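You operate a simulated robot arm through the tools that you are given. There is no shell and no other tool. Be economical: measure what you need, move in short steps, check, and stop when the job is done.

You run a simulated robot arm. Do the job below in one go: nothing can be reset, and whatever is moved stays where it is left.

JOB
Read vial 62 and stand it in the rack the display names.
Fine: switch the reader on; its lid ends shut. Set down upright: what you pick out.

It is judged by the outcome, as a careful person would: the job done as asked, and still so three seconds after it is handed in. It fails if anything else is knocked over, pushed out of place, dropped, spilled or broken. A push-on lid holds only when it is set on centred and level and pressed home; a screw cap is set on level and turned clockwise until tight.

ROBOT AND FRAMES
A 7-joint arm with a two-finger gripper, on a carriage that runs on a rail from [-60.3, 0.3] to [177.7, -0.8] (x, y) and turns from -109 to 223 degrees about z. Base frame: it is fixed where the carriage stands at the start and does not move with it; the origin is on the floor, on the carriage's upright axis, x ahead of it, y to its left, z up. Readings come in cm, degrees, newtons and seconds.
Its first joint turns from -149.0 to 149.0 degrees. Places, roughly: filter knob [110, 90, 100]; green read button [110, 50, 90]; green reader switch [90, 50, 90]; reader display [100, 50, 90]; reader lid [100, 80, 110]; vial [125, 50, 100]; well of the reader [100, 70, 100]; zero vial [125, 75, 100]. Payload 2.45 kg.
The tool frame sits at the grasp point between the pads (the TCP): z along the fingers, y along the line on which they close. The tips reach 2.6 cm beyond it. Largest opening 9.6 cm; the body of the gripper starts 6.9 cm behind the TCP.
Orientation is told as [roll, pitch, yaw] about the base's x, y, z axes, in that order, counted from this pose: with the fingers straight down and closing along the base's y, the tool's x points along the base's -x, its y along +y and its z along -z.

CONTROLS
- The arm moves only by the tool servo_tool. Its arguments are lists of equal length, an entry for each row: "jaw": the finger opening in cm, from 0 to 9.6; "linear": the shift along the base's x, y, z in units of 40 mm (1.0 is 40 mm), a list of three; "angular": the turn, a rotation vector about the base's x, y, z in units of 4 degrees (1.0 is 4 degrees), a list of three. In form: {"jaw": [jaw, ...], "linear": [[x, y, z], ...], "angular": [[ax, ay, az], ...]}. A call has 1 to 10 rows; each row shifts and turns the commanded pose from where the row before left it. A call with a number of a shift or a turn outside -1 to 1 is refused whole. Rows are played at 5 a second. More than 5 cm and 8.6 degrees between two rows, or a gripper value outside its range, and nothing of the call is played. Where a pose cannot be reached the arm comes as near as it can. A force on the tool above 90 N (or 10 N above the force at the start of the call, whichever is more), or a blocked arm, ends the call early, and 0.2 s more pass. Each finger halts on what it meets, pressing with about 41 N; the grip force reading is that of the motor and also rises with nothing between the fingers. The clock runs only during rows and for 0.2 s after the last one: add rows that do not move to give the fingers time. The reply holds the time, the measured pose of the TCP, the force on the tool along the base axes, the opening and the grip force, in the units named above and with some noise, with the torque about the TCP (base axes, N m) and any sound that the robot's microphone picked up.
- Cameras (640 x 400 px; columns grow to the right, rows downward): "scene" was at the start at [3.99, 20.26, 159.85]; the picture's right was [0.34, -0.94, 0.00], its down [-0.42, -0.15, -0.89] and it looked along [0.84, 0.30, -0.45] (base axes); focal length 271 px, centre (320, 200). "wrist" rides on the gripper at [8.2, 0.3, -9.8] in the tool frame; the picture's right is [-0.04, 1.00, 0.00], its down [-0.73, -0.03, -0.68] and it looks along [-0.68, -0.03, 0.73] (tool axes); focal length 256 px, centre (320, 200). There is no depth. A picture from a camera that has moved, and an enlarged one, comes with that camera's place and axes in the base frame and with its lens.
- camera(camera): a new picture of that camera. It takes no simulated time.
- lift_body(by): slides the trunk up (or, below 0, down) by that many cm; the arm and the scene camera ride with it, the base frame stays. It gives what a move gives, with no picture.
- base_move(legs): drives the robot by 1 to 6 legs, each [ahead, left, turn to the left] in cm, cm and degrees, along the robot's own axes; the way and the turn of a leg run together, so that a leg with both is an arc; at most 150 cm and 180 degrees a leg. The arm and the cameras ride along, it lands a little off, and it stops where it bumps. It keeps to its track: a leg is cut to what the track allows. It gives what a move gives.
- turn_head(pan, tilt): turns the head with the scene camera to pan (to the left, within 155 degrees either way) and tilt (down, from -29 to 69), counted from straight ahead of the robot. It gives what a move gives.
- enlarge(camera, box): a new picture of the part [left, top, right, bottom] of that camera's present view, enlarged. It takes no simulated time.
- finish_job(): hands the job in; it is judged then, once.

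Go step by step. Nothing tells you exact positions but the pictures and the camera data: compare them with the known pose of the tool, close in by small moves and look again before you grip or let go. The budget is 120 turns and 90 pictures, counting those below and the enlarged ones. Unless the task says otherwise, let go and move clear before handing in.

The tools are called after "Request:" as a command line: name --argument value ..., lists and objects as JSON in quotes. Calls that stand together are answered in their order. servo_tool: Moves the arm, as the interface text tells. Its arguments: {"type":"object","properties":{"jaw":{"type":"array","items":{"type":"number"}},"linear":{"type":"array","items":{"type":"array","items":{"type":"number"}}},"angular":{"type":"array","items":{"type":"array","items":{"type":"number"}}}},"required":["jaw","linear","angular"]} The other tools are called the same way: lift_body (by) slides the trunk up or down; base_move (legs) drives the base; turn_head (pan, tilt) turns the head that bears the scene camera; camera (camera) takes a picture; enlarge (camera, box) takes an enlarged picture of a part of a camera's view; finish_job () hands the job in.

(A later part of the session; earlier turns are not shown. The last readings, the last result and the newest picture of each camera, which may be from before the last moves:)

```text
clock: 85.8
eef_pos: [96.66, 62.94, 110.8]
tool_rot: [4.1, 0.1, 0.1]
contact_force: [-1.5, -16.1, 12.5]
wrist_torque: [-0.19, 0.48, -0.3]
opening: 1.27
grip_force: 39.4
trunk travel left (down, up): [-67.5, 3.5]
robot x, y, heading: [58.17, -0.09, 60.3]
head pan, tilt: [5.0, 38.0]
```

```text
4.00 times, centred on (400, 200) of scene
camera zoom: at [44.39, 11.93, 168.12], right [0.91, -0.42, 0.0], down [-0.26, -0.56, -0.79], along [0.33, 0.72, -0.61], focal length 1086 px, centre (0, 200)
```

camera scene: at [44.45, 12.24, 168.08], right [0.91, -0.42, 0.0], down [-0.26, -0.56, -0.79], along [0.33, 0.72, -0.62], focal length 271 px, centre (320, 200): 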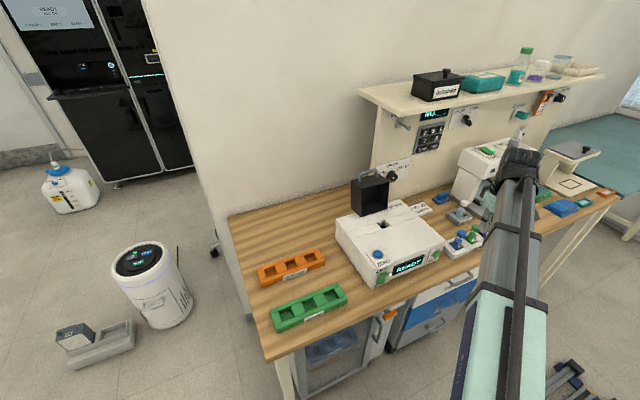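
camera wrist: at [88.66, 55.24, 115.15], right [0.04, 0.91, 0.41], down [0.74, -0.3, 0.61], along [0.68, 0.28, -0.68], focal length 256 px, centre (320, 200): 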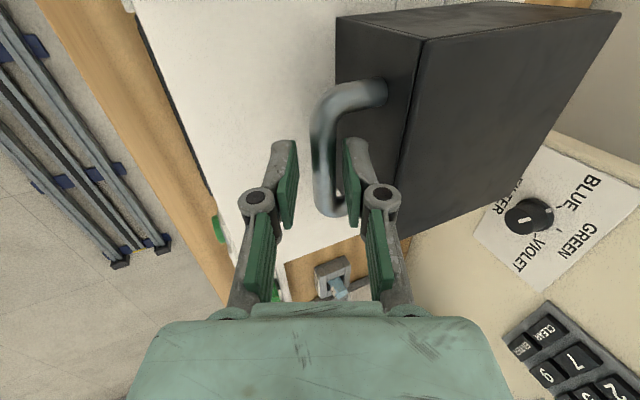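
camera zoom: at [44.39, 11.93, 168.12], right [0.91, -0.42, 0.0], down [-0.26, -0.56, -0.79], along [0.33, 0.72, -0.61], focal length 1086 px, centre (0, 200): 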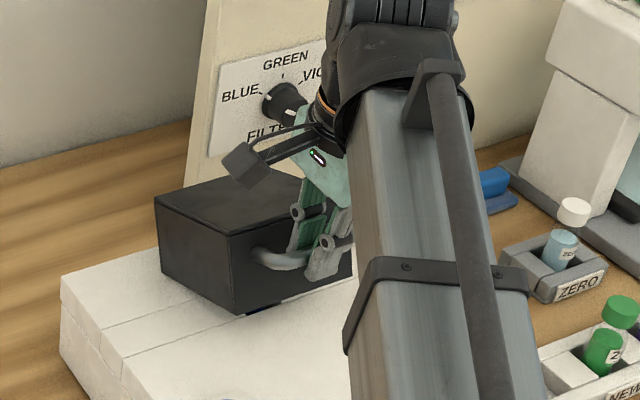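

Opening well. Continuing the arc.

Request:
servo_tool --jaw '[0.5, 0.5, 0.5, 0.5, 0.5, 0.5, 0.5, 0.5]' --linear '[[0, 0.2, 0.23], [0, 0.23, 0.22], [0, 0.25, 0.2], [0, 0.27, 0.18], [0, 0.285, 0.15], [0, 0.3, 0.13], [0, 0.305, 0.1], [0, 0, 0]]' --angular '[[-1, 0, 0], [-1, 0, 0], [-1, 0, 0], [-1, 0, 0], [-1, 0, 0], [-1, 0, 0], [-1, 0, 0], [0, 0, 0]]'

Request:
enlarge --camera "scene" --box '[320, 150, 480, 250]'

```text
clock: 87.5
eef_pos: [97.15, 68.59, 111.5]
tool_rot: [-18.7, -0.7, 0.2]
contact_force: [-8.6, -23.1, 42.0]
wrist_torque: [0.39, 0.19, -0.04]
opening: 1.28
grip_force: 36.4
out of reach, approached as far as the arm can: row 5, 6, 7
trunk travel left (down, up): [-67.5, 3.5]
robot x, y, heading: [57.92, -0.44, 60.6]
head pan, tilt: [5.0, 38.0]
stopped in row 8: the force on the tool passed its limit at 94 N (the readings are from after the stop); the commanded pose is now the measured one
```

```text
4.00 times, centred on (400, 200) of scene
camera zoom: at [43.98, 11.36, 168.1], right [0.91, -0.42, 0.0], down [-0.26, -0.55, -0.79], along [0.33, 0.72, -0.61], focal length 1086 px, centre (0, 200)
```

zoom: 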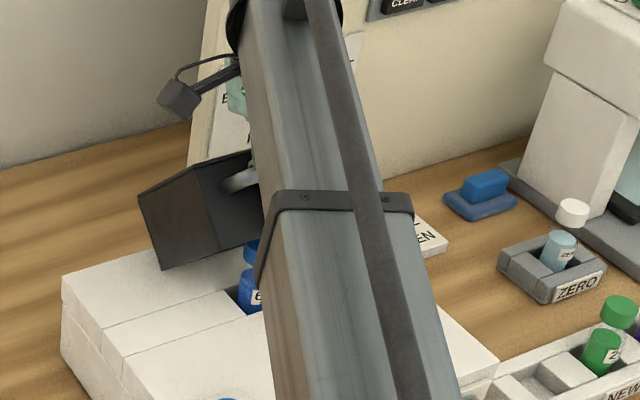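

The wrist reaches its tilt limit with the lid about 45° open. I release the bar, straighten the tool and then push from the front.

Request:
servo_tool --jaw '[1.2, 2.2, 3, 3, 3, 3, 3, 3]' --linear '[[0, 0, 0], [0, 0, 0], [0, 0, 0], [0, 0.15, 0.4], [0, 0.15, 0.4], [0, 0, 0.4], [0, -0.2, 0.3], [0, 0, 0]]' --angular '[[0, 0, 0], [0, 0, 0], [0, 0, 0], [0, 0, 0], [0, 0, 0], [0.5, 0, 0], [1, 0, 0], [0, 0, 0]]'

Request:
enlarge --camera "scene" --box '[320, 150, 480, 250]'

```text
clock: 89.3
eef_pos: [97.73, 69.25, 112.76]
tool_rot: [-13.0, -0.3, 0.4]
contact_force: [-0.6, 8.6, -46.6]
wrist_torque: [-2.0, 0.08, 0.0]
opening: 4.03
grip_force: 4.0
out of reach, approached as far as the arm can: row 4, 5
trunk travel left (down, up): [-67.5, 3.5]
robot x, y, heading: [58.24, 0.07, 60.1]
head pan, tilt: [5.0, 38.0]
```

```text
4.00 times, centred on (400, 200) of scene
camera zoom: at [44.69, 12.87, 167.94], right [0.91, -0.42, 0.0], down [-0.26, -0.56, -0.79], along [0.33, 0.71, -0.62], focal length 1086 px, centre (0, 200)
```

zoom: 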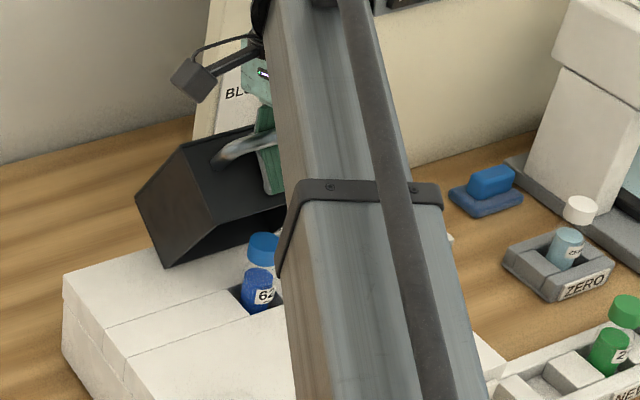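

Request:
camera --camera "wrist"

```text
20 pictures are left
camera wrist: at [89.57, 71.5, 122.25], right [0.03, 0.97, -0.22], down [0.73, 0.13, 0.67], along [0.68, -0.19, -0.71], focal length 256 px, centre (320, 200)
```

wrist: 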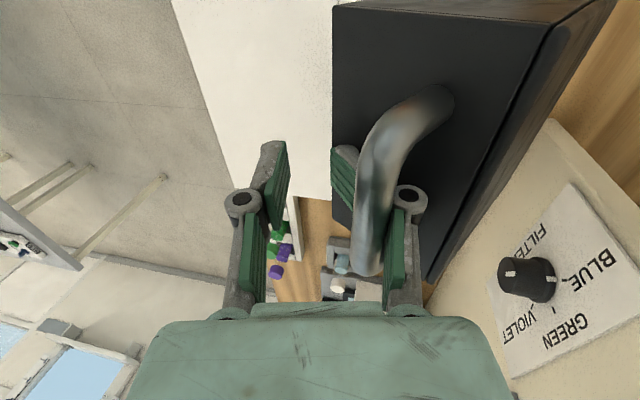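

The back finger is threaded through the handle loop and catching. I ease down and push toward +y, which also opens the lid.

Request:
servo_tool --jaw '[3, 3, 3, 3]' --linear '[[0, 0.1, -0.2], [0, 0.2, -0.2], [0, 0.2, -0.1], [0, 0, 0]]' --angular '[[0, 0, 0], [0, 0, 0], [0, 0, 0], [0, 0, 0]]'

Request:
camera --camera "wrist"

```text
clock: 90.3
eef_pos: [97.7, 70.4, 112.0]
tool_rot: [-12.5, -0.8, 0.2]
contact_force: [9.3, -4.6, 36.2]
wrist_torque: [1.3, 0.05, -0.34]
opening: 3.45
grip_force: 0.0
trunk travel left (down, up): [-67.5, 3.5]
robot x, y, heading: [57.89, -0.18, 60.4]
head pan, tilt: [5.0, 38.0]
```

```text
19 pictures are left
camera wrist: at [89.49, 72.65, 121.47], right [0.04, 0.98, -0.21], down [0.72, 0.12, 0.68], along [0.69, -0.18, -0.7], focal length 256 px, centre (320, 200)
```

wrist: 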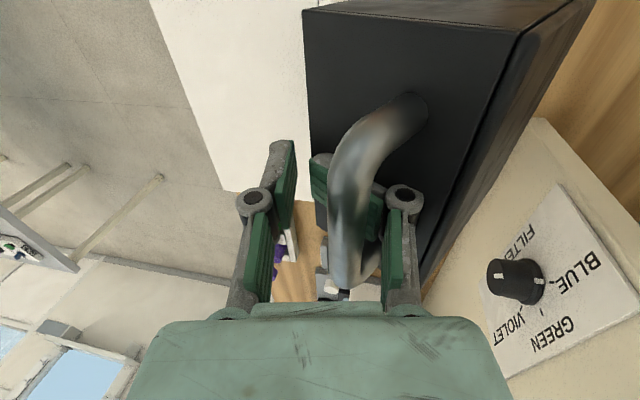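

Bar centred between fingers. I regrip it, lower the lid slightly to where the insertion geometry matches, so the fingers can slide out along their axis.

Request:
servo_tool --jaw '[2, 1, 0.8, 0.8, 0.8, 0.8, 0.8]' --linear '[[0, 0, 0.05], [0, 0, 0.05], [0, 0, 0], [0, -0.2, -0.1], [0, -0.2, -0.12], [0, -0.15, -0.1], [0, 0, 0]]' --angular '[[0, 0, 0], [0, 0, 0], [0, 0, 0], [0, 0, 0], [0, 0, 0], [0, 0, 0], [0, 0, 0]]'

Request:
camera --camera "wrist"

```text
clock: 91.9
eef_pos: [97.54, 68.1, 111.02]
tool_rot: [-12.5, -0.5, 0.3]
contact_force: [-1.4, -14.7, 27.4]
wrist_torque: [0.49, 0.03, 0.0]
opening: 1.69
grip_force: 3.1
trunk travel left (down, up): [-67.5, 3.5]
robot x, y, heading: [57.93, -0.39, 60.6]
head pan, tilt: [5.0, 38.0]
```

```text
18 pictures are left
camera wrist: at [89.3, 70.43, 120.47], right [0.04, 0.98, -0.22], down [0.73, 0.12, 0.68], along [0.69, -0.18, -0.7], focal length 256 px, centre (320, 200)
```

wrist: 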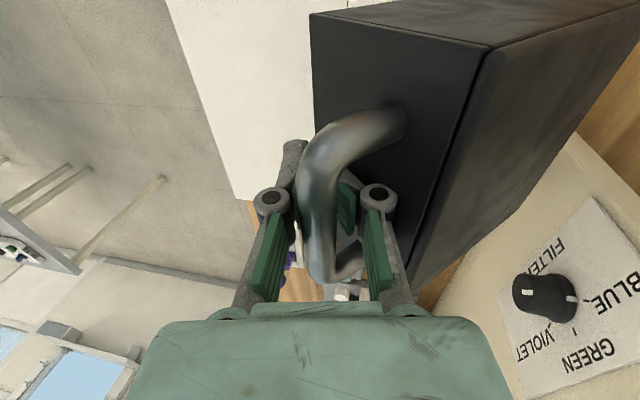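

Request:
servo_tool --jaw '[2.4, 2.8, 2.8, 2.8, 2.8, 2.8]' --linear '[[0, 0, 0], [0, 0, 0.1], [0, 0.03, 0.15], [0, 0.03, 0.15], [0, 0.03, 0.15], [0, 0, 0]]' --angular '[[0, 0, 0], [0, 0, 0], [0, 0, 0], [0, 0, 0], [0, 0, 0], [0, 0, 0]]'

Request:
camera --camera "wrist"

```text
clock: 93.3
eef_pos: [97.6, 69.05, 112.74]
tool_rot: [-12.6, -0.6, 0.4]
contact_force: [-0.8, 1.2, -14.2]
wrist_torque: [-0.62, 0.13, 0.16]
opening: 3.45
grip_force: 1.8
trunk travel left (down, up): [-67.5, 3.5]
robot x, y, heading: [58.05, -0.1, 60.5]
head pan, tilt: [5.0, 38.0]
```

```text
17 pictures are left
camera wrist: at [89.42, 71.36, 122.12], right [0.04, 0.97, -0.22], down [0.73, 0.13, 0.68], along [0.69, -0.18, -0.7], focal length 256 px, centre (320, 200)
```

wrist: 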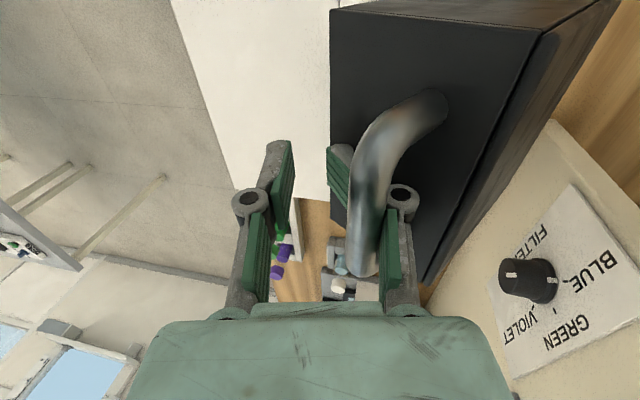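

The lid follows because the relative angle is too big. I'll pull the handle forward (lowering the lid to ~30°) while straightening the tool, which restores the free-sliding geometry.

Request:
servo_tool --jaw '[2.8, 2.8, 2.8, 2.8, 2.8, 2.8, 2.8]' --linear '[[0, -0.2, -0.1], [0, -0.2, 0], [0, -0.2, 0], [0, -0.2, 0], [0, -0.1, 0], [0, -0.05, 0], [0, 0, 0]]' --angular '[[0.3, 0, 0], [0.5, 0, 0], [0.5, 0, 0], [0.5, 0, 0], [0.3, 0, 0], [0, 0, 0], [0, 0, 0]]'

Request:
camera --camera "wrist"

```text
clock: 94.6
eef_pos: [97.68, 66.44, 111.28]
tool_rot: [-4.9, -0.2, 0.5]
contact_force: [5.2, 22.5, -54.1]
wrist_torque: [-2.46, 0.5, -0.71]
opening: 4.15
grip_force: 6.9
trunk travel left (down, up): [-67.5, 3.5]
robot x, y, heading: [57.95, -0.27, 60.6]
head pan, tilt: [5.0, 38.0]
stopped in row 6: the force on the tool passed its limit at 92 N (the readings are from after the stop); the commanded pose is now the measured one
```

```text
16 pictures are left
camera wrist: at [89.47, 67.24, 121.1], right [0.03, 1.0, -0.08], down [0.73, 0.03, 0.68], along [0.68, -0.08, -0.73], focal length 256 px, centre (320, 200)
```

wrist: 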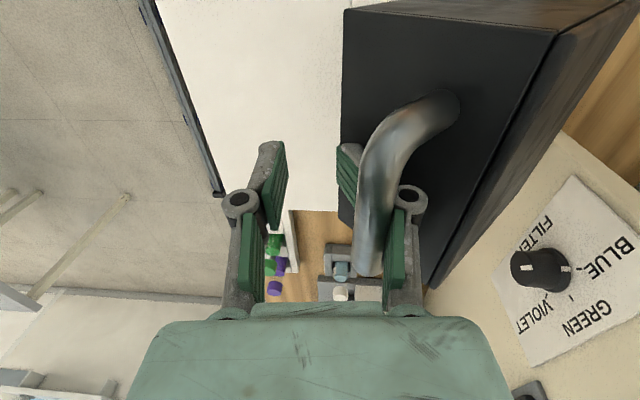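

Request:
servo_tool --jaw '[2.8, 2.8, 2.8, 2.8, 2.8, 2.8]' --linear '[[0, 0, -0.15], [0, -0.1, -0.15], [0, -0.12, -0.12], [0, -0.12, -0.1], [0, -0.1, -0.1], [0, 0, 0]]' --angular '[[0, 0, 0], [0, 0, 0], [0, 0, 0], [0, 0, 0], [0, 0, 0], [0, 0, 0]]'

Request:
camera --camera "wrist"

```text
clock: 96.0
eef_pos: [97.48, 63.97, 109.68]
tool_rot: [-4.5, -0.4, 0.4]
contact_force: [7.3, 6.2, -8.6]
wrist_torque: [-0.38, 0.11, -0.09]
opening: 3.31
grip_force: 2.5
trunk travel left (down, up): [-67.5, 3.5]
robot x, y, heading: [58.33, -0.27, 60.4]
head pan, tilt: [5.0, 38.0]
```

```text
15 pictures are left
camera wrist: at [89.29, 64.71, 119.36], right [0.03, 1.0, -0.08], down [0.73, 0.03, 0.68], along [0.68, -0.08, -0.73], focal length 256 px, centre (320, 200)
```

wrist: 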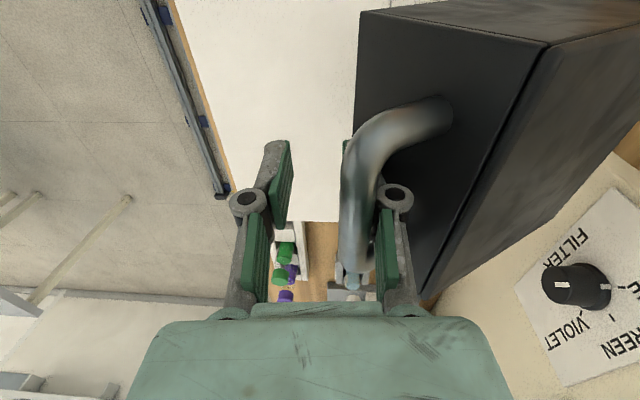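

Request:
servo_tool --jaw '[2.8, 2.8, 2.8, 2.8, 2.8, 2.8, 2.8, 2.8]' --linear '[[0, 0.12, 0], [0, 0.01, 0.15], [0, 0.01, 0.15], [0, 0.01, 0.2], [0, 0.01, 0.2], [0, 0.01, 0.2], [0, 0.01, 0.2], [0, 0, 0]]' --angular '[[0, 0, 0], [0, 0, 0], [0, 0, 0], [0, 0, 0], [0, 0, 0], [0, 0, 0], [0, 0, 0], [0, 0, 0]]'

Request:
camera --camera "wrist"

```text
clock: 97.2
eef_pos: [97.36, 65.53, 110.87]
tool_rot: [-4.8, -0.1, 0.6]
contact_force: [5.3, 25.2, -55.7]
wrist_torque: [-2.93, -0.33, -0.84]
opening: 3.76
grip_force: 5.1
trunk travel left (down, up): [-67.5, 3.5]
robot x, y, heading: [57.69, -0.43, 60.5]
head pan, tilt: [5.0, 38.0]
stopped in row 5: the force on the tool passed its limit at 97 N (the readings are from after the stop); the commanded pose is now the measured one
```

```text
14 pictures are left
camera wrist: at [89.22, 66.4, 120.71], right [0.03, 1.0, -0.08], down [0.73, 0.04, 0.68], along [0.68, -0.08, -0.73], focal length 256 px, centre (320, 200)
```

wrist: 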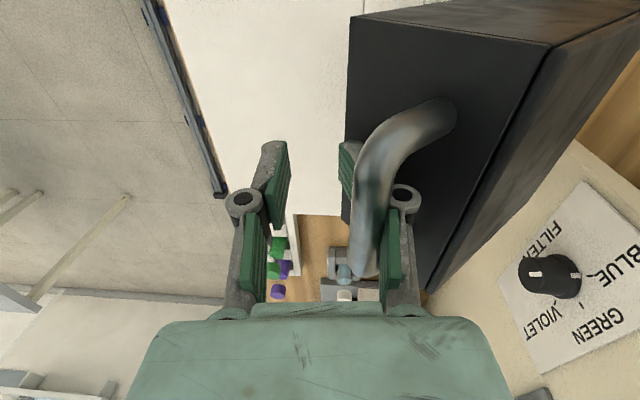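

The bar sits above the pads' shoulder; it frees only when the fingers lie parallel to the lid face. I lower the lid further, keeping the tool upright.

Request:
servo_tool --jaw '[2.8, 2.8, 2.8, 2.8, 2.8, 2.8, 2.8, 2.8, 2.8]' --linear '[[0, -0.12, -0.2], [0, -0.15, -0.15], [0, -0.15, -0.15], [0, -0.15, -0.15], [0, -0.14, -0.2], [0, -0.12, -0.2], [0, -0.1, -0.2], [0, -0.08, -0.2], [0, 0, 0]]' --angular '[[0, 0, 0], [0, 0, 0], [0, 0, 0], [0, 0, 0], [0, 0, 0], [0, 0, 0], [0, 0, 0], [0, 0, 0], [0, 0, 0]]'

Request:
enlarge --camera "scene" --box '[320, 150, 480, 250]'

```text
clock: 99.2
eef_pos: [97.02, 60.5, 106.07]
tool_rot: [-4.5, -0.1, 0.6]
contact_force: [0.0, 0.7, -1.5]
wrist_torque: [-0.06, -0.06, 0.02]
opening: 2.89
grip_force: 0.4
trunk travel left (down, up): [-67.5, 3.5]
robot x, y, heading: [58.17, -0.28, 60.4]
head pan, tilt: [5.0, 38.0]
```

```text
4.00 times, centred on (400, 200) of scene
camera zoom: at [44.35, 12.24, 168.09], right [0.91, -0.41, 0.0], down [-0.26, -0.56, -0.79], along [0.33, 0.72, -0.62], focal length 1086 px, centre (0, 200)
```

zoom: 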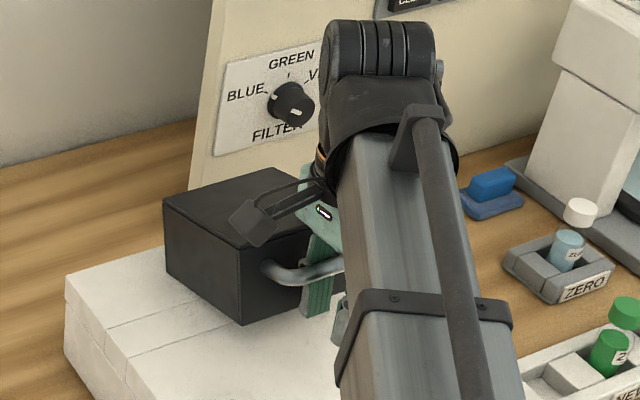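

Request:
servo_tool --jaw '[2.8, 2.8, 2.8, 2.8, 2.8]' --linear '[[0, 0.08, 0], [0, 0.02, 0.2], [0, 0.02, 0.2], [0, 0.02, 0.2], [0, 0, 0]]' --angular '[[0, 0, 0], [0, 0, 0], [0, 0, 0], [0, 0, 0], [0, 0, 0]]'

Request:
camera --camera "wrist"

```text
clock: 100.3
eef_pos: [97.27, 61.71, 108.13]
tool_rot: [-4.6, -0.3, 0.7]
contact_force: [1.9, 25.1, -23.5]
wrist_torque: [-0.96, -0.07, -0.14]
opening: 4.31
grip_force: 11.4
trunk travel left (down, up): [-67.5, 3.5]
robot x, y, heading: [58.38, -0.32, 60.4]
head pan, tilt: [5.0, 38.0]
```

```text
12 pictures are left
camera wrist: at [89.05, 62.52, 117.86], right [0.03, 1.0, -0.08], down [0.73, 0.03, 0.68], along [0.68, -0.08, -0.73], focal length 256 px, centre (320, 200)
```

wrist: 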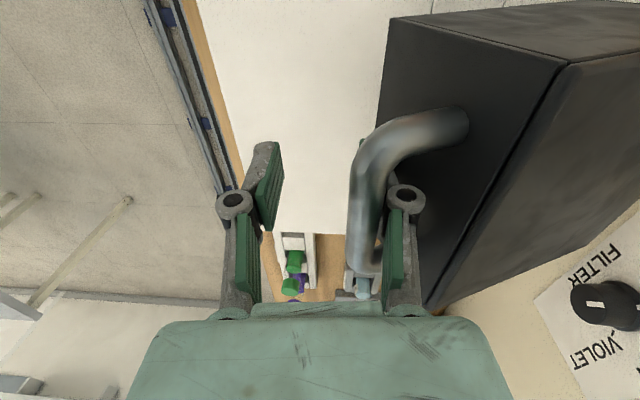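

The bar still pushes the back finger outward; I open the jaw wider and shift to +y, so that finger lies against the lid face, then rise.

Request:
servo_tool --jaw '[3.4, 4, 4.4, 4.4, 4.4, 4.4, 4.4]' --linear '[[0, 0, -0.15], [0, 0.1, -0.1], [0, 0.15, 0], [0, 0, 0], [0, 0.02, 0.2], [0, 0.02, 0.2], [0, 0, 0]]' --angular '[[0, 0, 0], [0, 0, 0], [0, 0, 0], [0, 0, 0], [0, 0, 0], [0, 0, 0], [0, 0, 0]]'

Request:
servo_tool --jaw '[4.4, 4.4, 4.4, 4.4]' --linear '[[0, 0.02, 0.2], [0, 0.02, 0.2], [0, 0.02, 0.2], [0, 0, 0]]' --angular '[[0, 0, 0], [0, 0, 0], [0, 0, 0], [0, 0, 0]]'

Request:
camera --camera "wrist"

```text
clock: 102.0
eef_pos: [97.1, 62.12, 109.09]
tool_rot: [-4.5, -0.2, 0.6]
contact_force: [-0.3, -1.5, -0.5]
wrist_torque: [0.0, 0.01, -0.01]
opening: 4.33
grip_force: 0.0
trunk travel left (down, up): [-67.5, 3.5]
robot x, y, heading: [58.05, -0.6, 60.6]
head pan, tilt: [5.0, 38.0]
```

```text
clock: 103.0
eef_pos: [97.05, 62.52, 111.44]
tool_rot: [-4.4, -0.1, 0.6]
contact_force: [0.3, -0.3, -0.7]
wrist_torque: [-0.02, 0.01, -0.03]
opening: 4.35
grip_force: 0.1
trunk travel left (down, up): [-67.5, 3.5]
robot x, y, heading: [57.86, -0.1, 60.4]
head pan, tilt: [5.0, 38.0]
```

```text
11 pictures are left
camera wrist: at [88.95, 63.38, 121.17], right [0.03, 1.0, -0.08], down [0.73, 0.03, 0.68], along [0.68, -0.08, -0.73], focal length 256 px, centre (320, 200)
```

wrist: 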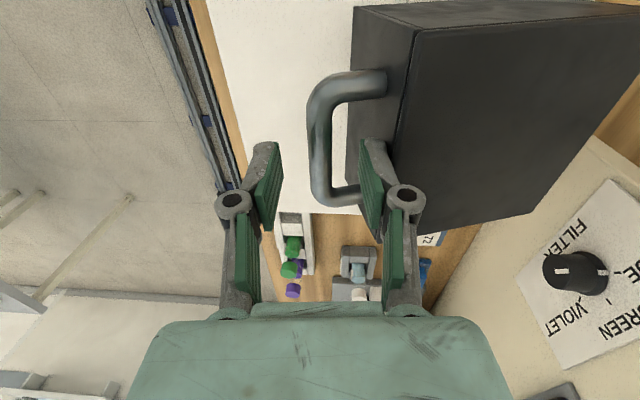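

Free again; lid rests ~13° open with its bar near [61.9, 107.4]. Now I'll close the fingers, tilt tips under the bar's front (+20°), and push it along its arc from the front.

Request:
servo_tool --jaw '[4.4, 4.4, 3, 2, 1, 0, 0, 0, 0, 0]' --linear '[[0, 0, 0.6], [0, 0, 0.6], [0, -0.6, 0], [0, -0.6, 0], [0, -0.2, 0], [0, 0, 0], [0, 0, -0.6], [0, 0, -0.6], [0, 0.2, -0.6], [0, 0.15, -0.4]]' --angular '[[0, 0, 0], [0, 0, 0], [1, 0, 0], [1, 0, 0], [1, 0, 0], [1, 0, 0], [1, 0, 0], [1, 0, 0], [0, 0, 0], [0, 0, 0]]'

Request:
camera --camera "wrist"

```text
clock: 105.2
eef_pos: [97.09, 58.22, 107.33]
tool_rot: [19.5, -0.4, 0.5]
contact_force: [-0.2, -0.2, -0.7]
wrist_torque: [0.0, 0.03, 0.0]
opening: 0.0
grip_force: 28.4
trunk travel left (down, up): [-67.5, 3.5]
robot x, y, heading: [57.73, -0.34, 60.5]
head pan, tilt: [5.0, 38.0]
```

```text
10 pictures are left
camera wrist: at [88.95, 55.06, 116.69], right [0.03, 0.94, 0.33], down [0.73, -0.25, 0.64], along [0.68, 0.23, -0.7], focal length 256 px, centre (320, 200)
```

wrist: 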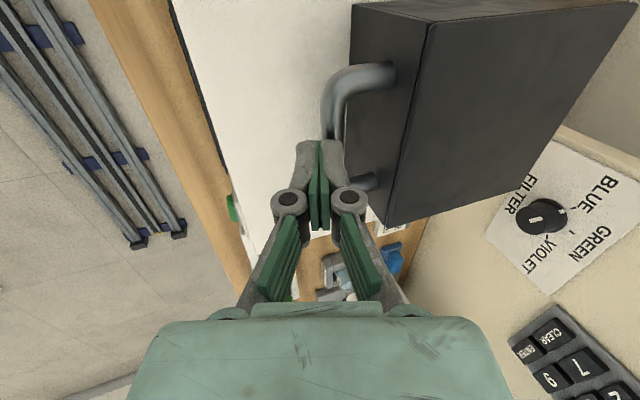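

The lid seems to have dropped nearly shut. I back off slightly, go lower, then push forward and up along the arc.

Request:
servo_tool --jaw '[0, 0, 0, 0, 0, 0]' --linear '[[0, -0.3, 0], [0, 0, -0.4], [0, 0, -0.35], [0, 0.2, 0], [0, 0.15, 0], [0, 0, 0]]' --angular '[[0, 0, 0], [0, 0, 0], [0, 0, 0], [0, 0, 0], [0, 0, 0], [0, 0, 0]]'

Request:
enlarge --camera "scene" --box '[340, 160, 460, 235]'

```text
clock: 106.5
eef_pos: [97.17, 58.06, 104.53]
tool_rot: [19.5, -0.5, 0.4]
contact_force: [-0.7, -26.1, 7.6]
wrist_torque: [0.07, -0.01, 0.01]
opening: 0.0
grip_force: 28.3
trunk travel left (down, up): [-67.5, 3.5]
robot x, y, heading: [57.65, 0.01, 60.3]
head pan, tilt: [5.0, 38.0]
```

```text
5.33 times, centred on (400, 198) of scene
camera zoom: at [44.33, 11.8, 168.12], right [0.91, -0.42, 0.0], down [-0.26, -0.56, -0.79], along [0.33, 0.72, -0.61], focal length 1448 px, centre (-107, 213)
```

zoom: 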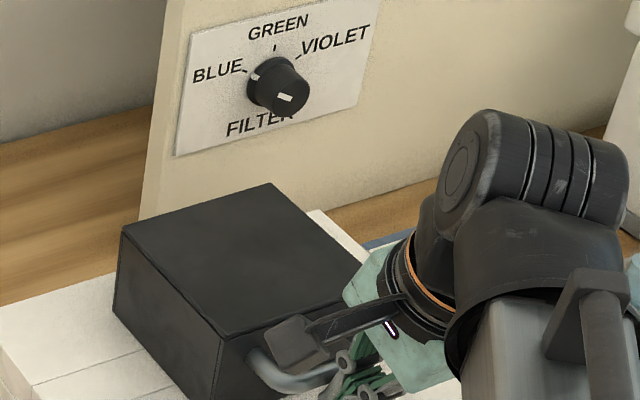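

Contact exactly as predicted with the lid shut. Pushing along the arc now.

Request:
servo_tool --jaw '[0, 0, 0, 0, 0, 0, 0]' --linear '[[0, 0.13, 0.26], [0, 0.15, 0.26], [0, 0.22, 0.3], [0, 0.22, 0.3], [0, 0.27, 0.27], [0, 0.27, 0.26], [0, 0, 0]]' --angular '[[0, 0, 0], [0, 0, 0], [0, 0, 0], [0, 0, 0], [0, 0, 0], [0, 0, 0], [0, 0, 0]]'

Request:
enlarge --camera "scene" --box '[340, 160, 460, 235]'

```text
clock: 108.2
eef_pos: [97.14, 63.97, 110.76]
tool_rot: [19.5, -0.4, 0.6]
contact_force: [-0.3, 1.0, -0.4]
wrist_torque: [-0.07, 0.0, 0.01]
opening: 0.0
grip_force: 28.4
trunk travel left (down, up): [-67.5, 3.5]
robot x, y, heading: [58.01, -0.49, 60.4]
head pan, tilt: [5.0, 38.0]
```

```text
5.33 times, centred on (400, 198) of scene
camera zoom: at [44.38, 12.38, 168.04], right [0.91, -0.41, 0.0], down [-0.26, -0.56, -0.79], along [0.33, 0.72, -0.62], focal length 1448 px, centre (-107, 213)
```

zoom: 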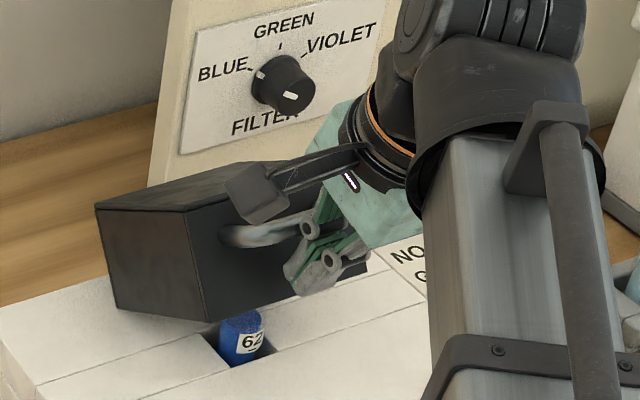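

Working. Continuing to past vertical.

Request:
servo_tool --jaw '[0, 0, 0, 0, 0, 0, 0, 0, 0]' --linear '[[0, 0.316, 0.21], [0, 0.316, 0.2], [0, 0.35, 0.15], [0, 0.35, 0.14], [0, 0.37, 0.08], [0, 0.37, 0.08], [0, 0.38, 0.02], [0, 0.38, 0], [0, 0, 0]]' --angular '[[0, 0, 0], [0, 0, 0], [0, 0, 0], [0, 0, 0], [0, 0, 0], [0, 0, 0], [0, 0, 0], [0, 0, 0], [0, 0, 0]]'

Request:
servo_tool --jaw '[0, 0, 0, 0, 0]' --linear '[[0, 0.36, 0], [0, 0.36, 0], [0, 0.3, 0], [0, 0.2, 0], [0, 0, 0]]' --angular '[[0, 0, 0], [0, 0, 0], [0, 0, 0], [0, 0, 0], [0, 0, 0]]'

Request:
enlarge --camera "scene" --box '[320, 140, 480, 240]'

```text
clock: 110.2
eef_pos: [97.26, 74.93, 114.52]
tool_rot: [19.5, -0.5, 0.5]
contact_force: [0.5, 0.4, 0.0]
wrist_torque: [0.03, 0.01, 0.03]
opening: 0.0
grip_force: 28.6
trunk travel left (down, up): [-67.5, 3.5]
robot x, y, heading: [58.13, -0.44, 60.5]
head pan, tilt: [5.0, 38.0]
```

```text
clock: 111.3
eef_pos: [97.15, 79.81, 114.35]
tool_rot: [19.5, -0.5, 0.5]
contact_force: [0.1, 0.2, -0.4]
wrist_torque: [0.01, 0.0, -0.01]
opening: 0.0
grip_force: 28.2
trunk travel left (down, up): [-67.5, 3.5]
robot x, y, heading: [58.05, -0.36, 60.5]
head pan, tilt: [5.0, 38.0]
```

```text
4.00 times, centred on (400, 190) of scene
camera zoom: at [44.37, 12.22, 168.08], right [0.91, -0.41, 0.0], down [-0.26, -0.56, -0.79], along [0.33, 0.72, -0.62], focal length 1086 px, centre (0, 240)
```

zoom: 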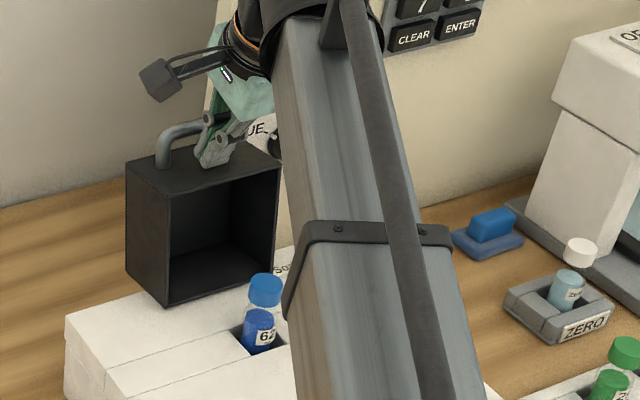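

Lid fully open and vial upright. I back off, straighten the tool and position above the vial with open jaw.

Request:
servo_tool --jaw '[0, 0, 0, 1, 2, 3, 4, 5, 5]' --linear '[[0, -0.3, 0.2], [0, -0.4, 0.2], [0, -0.5, 0], [0, -0.5, 0], [0, -0.5, 0], [0, -0.45, 0], [0, 0, -0.25], [0, 0, -0.25], [0, 0, 0]]' --angular '[[0, 0, 0], [-0.9, 0, 0], [-1, 0, 0], [-1, 0, 0], [-1, 0, 0], [-0.97, 0.12, 0], [0, 0, 0], [0, 0, 0], [0, 0, 0]]'

Request:
camera --camera "wrist"

```text
clock: 113.3
eef_pos: [97.11, 69.17, 114.06]
tool_rot: [0.1, 0.2, 0.6]
contact_force: [-0.2, -0.1, -0.3]
wrist_torque: [0.02, 0.02, -0.02]
opening: 5.02
grip_force: 0.0
trunk travel left (down, up): [-67.5, 3.5]
robot x, y, heading: [57.87, -0.65, 60.7]
head pan, tilt: [5.0, 38.0]
```

```text
6 pictures are left
camera wrist: at [89.07, 69.24, 124.0], right [0.03, 1.0, 0.0], down [0.74, -0.02, 0.68], along [0.68, -0.02, -0.74], focal length 256 px, centre (320, 200)
```

wrist: 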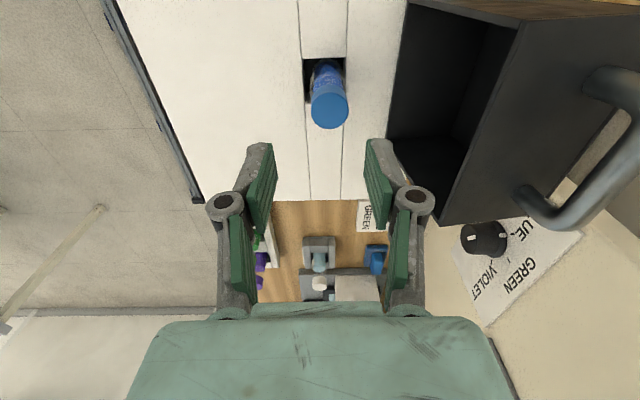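

Cap at about [97.2, 69.5]. Descending, gripping and lifting.

Request:
servo_tool --jaw '[5, 5, 5, 5, 4, 3, 2, 2, 2]' --linear '[[0.03, 0.08, -0.6], [0, 0, -0.6], [0, 0, -0.6], [0, 0, -0.42], [0, 0, 0], [0, 0, 0], [0, 0, 0], [0, 0, 0], [0, 0, 0]]' --angular '[[0, 0, 0], [0, 0, 0], [0, 0, 0], [0, 0, 0], [0, 0, 0], [0, 0, 0], [0, 0, 0], [0, 0, 0], [0, 0, 0]]'

Request:
servo_tool --jaw '[2, 2, 2, 2, 2, 2, 2]' --linear '[[0, 0, 0.2], [0, 0, 0.4], [0, 0, 0.5], [0, 0, 0.6], [0, 0, 0.6], [0, 0, 0.4], [0, 0, 0]]' --angular '[[0, 0, 0], [0, 0, 0], [0, 0, 0], [0, 0, 0], [0, 0, 0], [0, 0, 0], [0, 0, 0]]'

```text
clock: 115.3
eef_pos: [97.14, 69.48, 105.23]
tool_rot: [0.2, 0.1, 0.5]
contact_force: [0.6, 0.2, -0.4]
wrist_torque: [0.01, 0.03, -0.02]
opening: 2.68
grip_force: 41.1
trunk travel left (down, up): [-67.5, 3.5]
robot x, y, heading: [57.85, -0.31, 60.5]
head pan, tilt: [5.0, 38.0]
```

```text
clock: 117.0
eef_pos: [97.25, 69.65, 116.07]
tool_rot: [0.0, 0.2, 0.6]
contact_force: [0.2, 0.2, -1.1]
wrist_torque: [0.0, -0.01, -0.02]
opening: 2.71
grip_force: 40.9
trunk travel left (down, up): [-67.5, 3.5]
robot x, y, heading: [58.17, -0.52, 60.5]
head pan, tilt: [5.0, 38.0]
```

Vial held. Moving over to the REPEAT rack's nearest slot (about [68.6, 71.8]) and checking from above.

Request:
servo_tool --jaw '[2, 2, 2, 2, 2, 2, 2, 2, 2]' --linear '[[-0.9, 0, 0], [-0.9, 0, 0], [-0.9, 0, 0], [-0.9, 0, 0], [-0.9, 0, 0], [-0.9, 0.2, 0], [-0.9, 0.2, 0], [-0.8, 0.13, 0], [0, 0, 0]]' --angular '[[0, 0, 0], [0, 0, 0], [0, 0, 0], [0, 0, 0], [0, 0, 0], [0, 0, 0], [0, 0, 0], [0, 0, 0], [0, 0, 0]]'

Request:
servo_tool --jaw '[2, 2, 2, 2, 2, 2]' --linear '[[0, 0, -0.7], [0, 0, -0.7], [0, 0, -0.7], [0, 0, -0.7], [0, 0, -0.3], [0, 0, 0]]' --angular '[[0, 0, 0], [0, 0, 0], [0, 0, 0], [0, 0, 0], [0, 0, 0], [0, 0, 0]]'

Request:
camera --camera "wrist"

```text
clock: 119.0
eef_pos: [68.93, 71.64, 116.04]
tool_rot: [-0.1, 0.2, 0.6]
contact_force: [0.6, -0.2, 0.1]
wrist_torque: [-0.01, -0.02, 0.02]
opening: 2.67
grip_force: 40.7
trunk travel left (down, up): [-67.5, 3.5]
robot x, y, heading: [57.75, -0.17, 60.4]
head pan, tilt: [5.0, 38.0]
```

```text
clock: 120.3
eef_pos: [68.86, 71.6, 103.64]
tool_rot: [0.1, 0.2, 0.6]
contact_force: [0.7, -0.4, -1.5]
wrist_torque: [0.01, -0.02, 0.01]
opening: 2.69
grip_force: 41.2
trunk travel left (down, up): [-67.5, 3.5]
robot x, y, heading: [58.31, -0.31, 60.7]
head pan, tilt: [5.0, 38.0]
```

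```text
5 pictures are left
camera wrist: at [60.8, 71.69, 113.53], right [0.03, 1.0, 0.0], down [0.74, -0.02, 0.68], along [0.68, -0.02, -0.74], focal length 256 px, centre (320, 200)
```

wrist: 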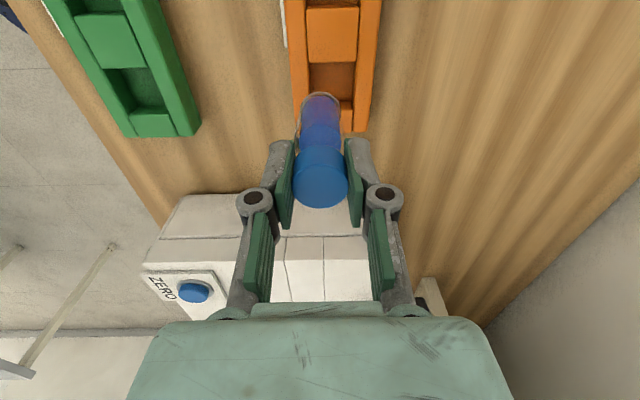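

Request:
enlarge --camera "wrist" --box '[270, 40, 400, 140]'

```text
4.00 times, centred on (335, 90) of wrist
camera zoom: at [60.8, 71.69, 113.53], right [0.03, 1.0, 0.0], down [0.74, -0.02, 0.68], along [0.68, -0.02, -0.74], focal length 1024 px, centre (260, 640)
```

zoom: 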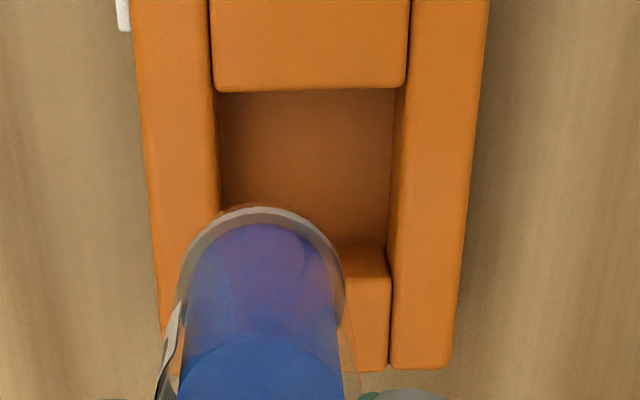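

Slot centre measured at [67.95, 72.4]. Shifting there and lowering to just above the floor.

Request:
servo_tool --jaw '[2, 2, 2, 2, 2, 2, 2]' --linear '[[-0.22, 0.2, 0], [0, 0, -0.1], [0, 0, -0.3], [0, 0, -0.3], [0, 0, -0.3], [0, 0, -0.15], [0, 0, 0]]' --angular '[[0, 0, 0], [0, 0, 0], [0, 0, 0], [0, 0, 0], [0, 0, 0], [0, 0, 0], [0, 0, 0]]'

```text
clock: 122.0
eef_pos: [68.01, 72.2, 99.64]
tool_rot: [0.7, 0.1, 0.6]
contact_force: [6.8, 7.9, 74.7]
wrist_torque: [0.66, 0.55, -0.14]
opening: 2.69
grip_force: 40.9
trunk travel left (down, up): [-67.5, 3.5]
robot x, y, heading: [58.12, -0.46, 60.5]
head pan, tilt: [5.0, 38.0]
```

Contact came a bit higher than expected. I relieve and check with one picture.

Request:
servo_tool --jaw '[2, 2, 2]' --linear '[[0, 0, 0.1], [0, 0, 0.07], [0, 0, 0]]' --angular '[[0, 0, 0], [0, 0, 0], [0, 0, 0]]'

Request:
enlarge --camera "wrist" --box '[270, 60, 400, 160]'

```text
clock: 122.8
eef_pos: [67.97, 72.17, 99.65]
tool_rot: [0.1, 0.2, 0.6]
contact_force: [8.5, 6.9, 30.3]
wrist_torque: [0.63, -0.32, -0.03]
opening: 2.67
grip_force: 41.1
trunk travel left (down, up): [-67.5, 3.5]
robot x, y, heading: [58.0, -0.42, 60.5]
head pan, tilt: [5.0, 38.0]
```

```text
4.00 times, centred on (335, 110) of wrist
camera zoom: at [59.97, 72.34, 109.61], right [0.03, 1.0, 0.0], down [0.74, -0.02, 0.68], along [0.68, -0.02, -0.74], focal length 1024 px, centre (260, 560)
```

zoom: 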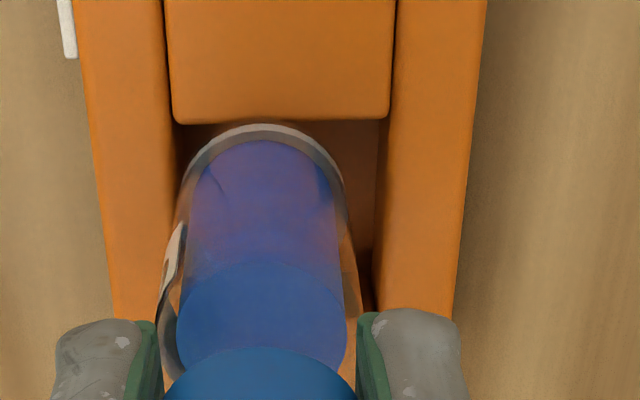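

The vial is slightly too near the front rail (needs ≈+0.35 in y, +0.15 in x). Lift a little, shift, lower again.

Request:
servo_tool --jaw '[2, 2, 2, 2, 2, 2, 2]' --linear '[[0, 0, 0.3], [0, 0, 0.2], [0.04, 0.1, 0], [0, 0, -0.2], [0, 0, -0.2], [0, 0, -0.1], [0, 0, 0]]' --angular '[[0, 0, 0], [0, 0, 0], [0, 0, 0], [0, 0, 0], [0, 0, 0], [0, 0, 0], [0, 0, 0]]'

```text
clock: 124.3
eef_pos: [68.12, 72.73, 99.84]
tool_rot: [0.2, 0.2, 0.6]
contact_force: [-0.7, 1.0, 6.3]
wrist_torque: [0.04, 0.17, -0.01]
opening: 2.67
grip_force: 40.3
trunk travel left (down, up): [-67.5, 3.5]
robot x, y, heading: [57.72, -0.13, 60.4]
head pan, tilt: [5.0, 38.0]
```

Now level support with no side force, and slot depth from the picture (~1.5 cm) agrees with the vial being on the floor. Releasing slightly and checking.

Request:
servo_tool --jaw '[2.4, 2.8, 3.2, 3.4, 3.4, 3.4]' --linear '[[0, 0, 0], [0, 0, 0], [0, 0, 0], [0, 0, 0], [0, 0, 0], [0, 0, 0]]' --angular '[[0, 0, 0], [0, 0, 0], [0, 0, 0], [0, 0, 0], [0, 0, 0], [0, 0, 0]]'

Request:
camera --camera "wrist"

```text
clock: 125.8
eef_pos: [68.16, 72.69, 99.73]
tool_rot: [-0.1, 0.2, 0.6]
contact_force: [-1.1, -0.6, -1.2]
wrist_torque: [-0.01, 0.01, 0.0]
opening: 3.41
grip_force: 0.0
trunk travel left (down, up): [-67.5, 3.5]
robot x, y, heading: [57.89, -0.32, 60.5]
head pan, tilt: [5.0, 38.0]
```

```text
2 pictures are left
camera wrist: at [60.06, 72.88, 109.57], right [0.03, 1.0, 0.0], down [0.74, -0.02, 0.68], along [0.68, -0.02, -0.74], focal length 256 px, centre (320, 200)
```

wrist: 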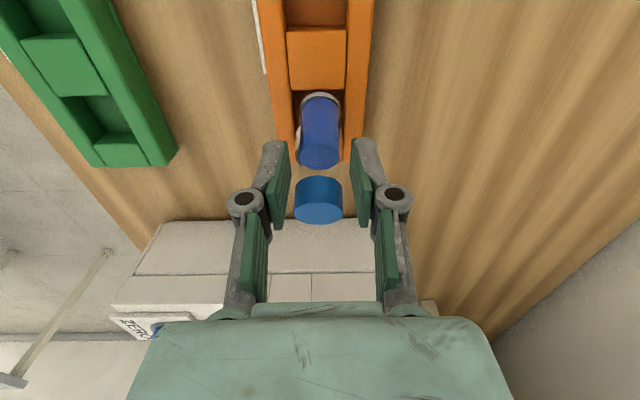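

The vial stands upright in the REPEAT slot. I open wider, rise clear, and go back to shut the lid the same way as before.

Request:
servo_tool --jaw '[4.2, 5, 5, 5, 5, 4, 3, 2, 1, 0]' --linear '[[0, 0, 0], [0, 0, 0.3], [0, 0, 0.5], [0, 0, 0.8], [0, 0, 0.9], [0, 0, 0.9], [0, 0, 0.9], [0, 0, 0.9], [0, 0, 0.5], [0, 0, 0]]' --angular '[[0, 0, 0], [0, 0, 0], [0, 0, 0], [0, 0, 0], [0, 0, 0], [0, 0, 0], [0, 0, 0], [0, 0, 0], [0, 0, 0], [0, 0, 0]]'

Request:
servo_tool --jaw '[0, 0, 0, 0, 0, 0, 0, 0, 0]' --linear '[[0.9, 0, 0], [0.9, 0, 0], [0.9, 0, 0], [0.9, 0, 0], [0.9, 0, 0], [0.9, 0, 0], [0.9, 0, 0], [0.82, 0, 0], [0, 0, 0]]' --angular '[[0, 0, 0], [0, 0, 0], [0, 0, 0], [0, 0, 0], [0, 0, 0], [0, 0, 0], [0, 0, 0], [0, 0, 0], [0, 0, 0]]'

```text
clock: 128.0
eef_pos: [68.28, 72.68, 122.67]
tool_rot: [0.0, 0.2, 0.6]
contact_force: [-1.3, 0.6, 0.5]
wrist_torque: [0.01, 0.01, -0.03]
opening: 0.0
grip_force: 28.5
trunk travel left (down, up): [-67.5, 3.5]
robot x, y, heading: [58.32, -0.41, 60.4]
head pan, tilt: [5.0, 38.0]
```

```text
clock: 129.9
eef_pos: [96.68, 72.68, 122.48]
tool_rot: [0.0, 0.1, 0.6]
contact_force: [0.2, -0.3, 0.3]
wrist_torque: [-0.04, -0.01, -0.02]
opening: 0.03
grip_force: 28.6
trunk travel left (down, up): [-67.5, 3.5]
robot x, y, heading: [57.87, -0.26, 60.7]
head pan, tilt: [5.0, 38.0]
```

Request:
servo_tool --jaw '[0, 0, 0, 0, 0, 0, 0, 0, 0]' --linear '[[0, 0.9, 0], [0, 0.9, 0], [0, 0.9, 0], [0, 0.85, 0], [0, 0, -0.5], [0, 0, -0.5], [0, 0, -0.5], [0, 0, -0.35], [0, 0, 0]]' --angular '[[0, 0, 0], [0, 0, 0], [0, 0, 0], [0, 0, 0], [0, 0, 0], [0, 0, 0], [0, 0, 0], [0, 0, 0], [0, 0, 0]]'

Request:
servo_tool --jaw '[0, 0, 0, 0, 0, 0, 0]' --linear '[[0, -0.25, 0], [0, -0.25, 0], [0, -0.25, 0], [0, -0.25, 0], [0, -0.25, 0], [0, -0.25, 0], [0, 0, 0]]' --angular '[[0, 0, 0], [0, 0, 0], [0, 0, 0], [0, 0, 0], [0, 0, 0], [0, 0, 0], [0, 0, 0]]'

```text
clock: 131.9
eef_pos: [96.54, 86.97, 115.1]
tool_rot: [0.2, 0.3, 0.6]
contact_force: [-0.3, 0.4, 0.3]
wrist_torque: [0.01, -0.02, 0.01]
opening: 0.0
grip_force: 28.5
trunk travel left (down, up): [-67.5, 3.5]
robot x, y, heading: [57.95, -0.34, 60.5]
head pan, tilt: [5.0, 38.0]
```

```text
clock: 133.6
eef_pos: [96.59, 81.01, 115.31]
tool_rot: [0.1, 0.2, 0.6]
contact_force: [0.5, 1.9, 3.9]
wrist_torque: [-0.01, 0.0, -0.03]
opening: 0.59
grip_force: 28.7
trunk travel left (down, up): [-67.5, 3.5]
robot x, y, heading: [57.9, -0.09, 60.4]
head pan, tilt: [5.0, 38.0]
```

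Same response as the first time. Continuing, rising slightly through the middle of the arc.

Request:
servo_tool --jaw '[0, 0, 0, 0, 0, 0, 0, 0, 0, 0]' --linear '[[0, -0.25, 0.06], [0, -0.25, 0.06], [0, -0.25, 0.08], [0, -0.25, 0.08], [0, -0.25, 0.08], [0, -0.25, 0.06], [0, -0.25, 0], [0, -0.25, 0], [0, -0.25, 0], [0, -0.25, 0]]' --angular '[[0, 0, 0], [0, 0, 0], [0, 0, 0], [0, 0, 0], [0, 0, 0], [0, 0, 0], [0, 0, 0], [0, 0, 0], [0, 0, 0], [0, 0, 0]]'

Request:
servo_tool --jaw '[0, 0, 0, 0, 0, 0, 0, 0, 0]' --linear '[[0, -0.3, 0], [0, -0.3, 0], [0, 0, -0.3], [0, 0, -0.3], [0, 0, -0.3], [0, 0, -0.25], [0, 0, -0.25], [0, 0, -0.2], [0, 0, 0]]' --angular '[[0, 0, 0], [0, 0, 0], [0, 0, 0], [0, 0, 0], [0, 0, 0], [0, 0, 0], [0, 0, 0], [0, 0, 0], [0, 0, 0]]'

```text
clock: 135.8
eef_pos: [96.64, 70.98, 116.84]
tool_rot: [0.2, 0.2, 0.5]
contact_force: [0.5, -0.8, -0.1]
wrist_torque: [0.02, -0.01, -0.02]
opening: 0.0
grip_force: 28.7
trunk travel left (down, up): [-67.5, 3.5]
robot x, y, heading: [58.07, -0.42, 60.5]
head pan, tilt: [5.0, 38.0]
```

```text
clock: 137.8
eef_pos: [96.54, 68.65, 110.36]
tool_rot: [0.1, 0.3, 0.5]
contact_force: [0.3, -0.6, -0.9]
wrist_torque: [-0.01, -0.01, -0.01]
opening: 0.0
grip_force: 29.0
trunk travel left (down, up): [-67.5, 3.5]
robot x, y, heading: [57.95, -0.15, 60.3]
head pan, tilt: [5.0, 38.0]
```

Gently pressing until it bears, then retreating for a final look.

Request:
servo_tool --jaw '[0, 0, 0, 0, 0]' --linear '[[0, 0, -0.06], [0, 0, -0.06], [0, 0, -0.06], [0, 0, -0.04], [0, 0, 0]]' --angular '[[0, 0, 0], [0, 0, 0], [0, 0, 0], [0, 0, 0], [0, 0, 0]]'

Request:
servo_tool --jaw '[0, 0, 0, 0, 0, 0, 0, 0, 0, 0]' --linear '[[0, 0, 0.6], [0, 0, 0.8], [0, 0, 0.8], [0.5, -0.5, 0.3], [0.8, -0.5, 0], [0.8, -0.5, 0], [0.8, -0.5, 0], [0.8, -0.5, 0], [0.8, -0.3, 0], [0, 0, 0]]' --angular '[[0, 0, 0], [0, 0, 0], [0, 0, 0], [0, 0, 0], [0, 0, 0], [0, 0, 0], [0, 0, 0], [0, 0, 0], [0, 0, 0], [0, 0, 0]]'

Request:
camera --camera "scene"

```text
clock: 138.9
eef_pos: [96.69, 68.63, 109.45]
tool_rot: [0.1, 0.3, 0.6]
contact_force: [0.1, 0.7, -0.1]
wrist_torque: [0.0, -0.02, -0.01]
opening: 0.0
grip_force: 28.3
trunk travel left (down, up): [-67.5, 3.5]
robot x, y, heading: [58.22, 0.0, 60.4]
head pan, tilt: [5.0, 38.0]
```

```text
clock: 141.2
eef_pos: [114.63, 57.37, 119.35]
tool_rot: [0.1, 0.2, 0.6]
contact_force: [0.5, 0.3, 0.4]
wrist_torque: [0.02, 0.03, 0.02]
opening: 0.0
grip_force: 28.5
trunk travel left (down, up): [-67.5, 3.5]
robot x, y, heading: [57.69, -0.36, 60.7]
head pan, tilt: [5.0, 38.0]
```

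```text
1 pictures are left
camera scene: at [44.38, 12.2, 168.08], right [0.91, -0.41, 0.0], down [-0.26, -0.56, -0.79], along [0.33, 0.72, -0.62], focal length 271 px, centre (320, 200)
```

scene: 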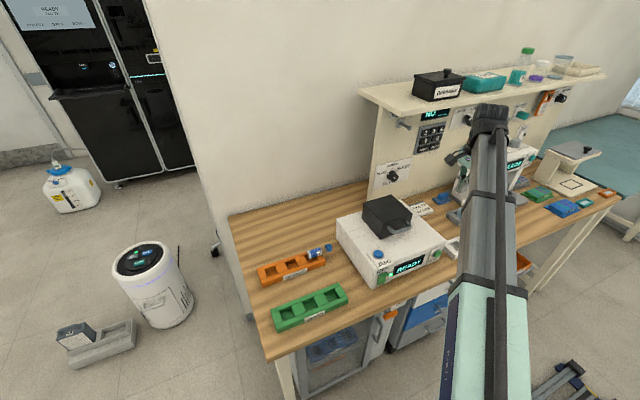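

The vial in the REPEAT rack appears to have tipped; I use my last picture on it.

Request:
enlarge --camera "scene" --box '[250, 220, 370, 295]'

```text
5.33 times, centred on (310, 258) of scene
camera zoom: at [44.38, 12.2, 168.08], right [0.91, -0.41, 0.0], down [-0.26, -0.56, -0.79], along [0.33, 0.72, -0.62], focal length 1448 px, centre (373, -107)
```

zoom: 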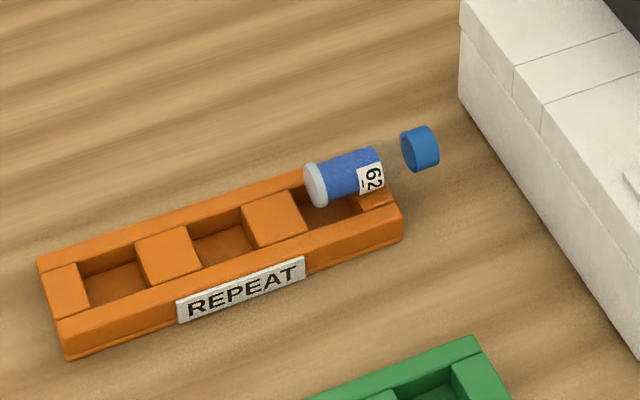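

The vial has tipped and lies across the rack's end block (it had rested on the slot edge, not the floor). From the picture it lies level along +x at y≈72.7, bottom at x≈68.2, cap centre ≈[75.9, 72.7, 92.7]. I'll recover it without pictures: first drive left for room to tilt the hand.

Request:
base_move --legs '[[-18.7, 33.1, 0]]'

```text
clock: 143.6
eef_pos: [76.5, 57.78, 119.51]
tool_rot: [0.1, 0.2, 0.7]
contact_force: [0.4, -0.1, -0.1]
wrist_torque: [-0.03, -0.04, -0.01]
opening: 0.0
grip_force: 29.0
trunk travel left (down, up): [-67.5, 3.5]
robot x, y, heading: [20.22, 0.17, 60.5]
head pan, tilt: [5.0, 38.0]
```

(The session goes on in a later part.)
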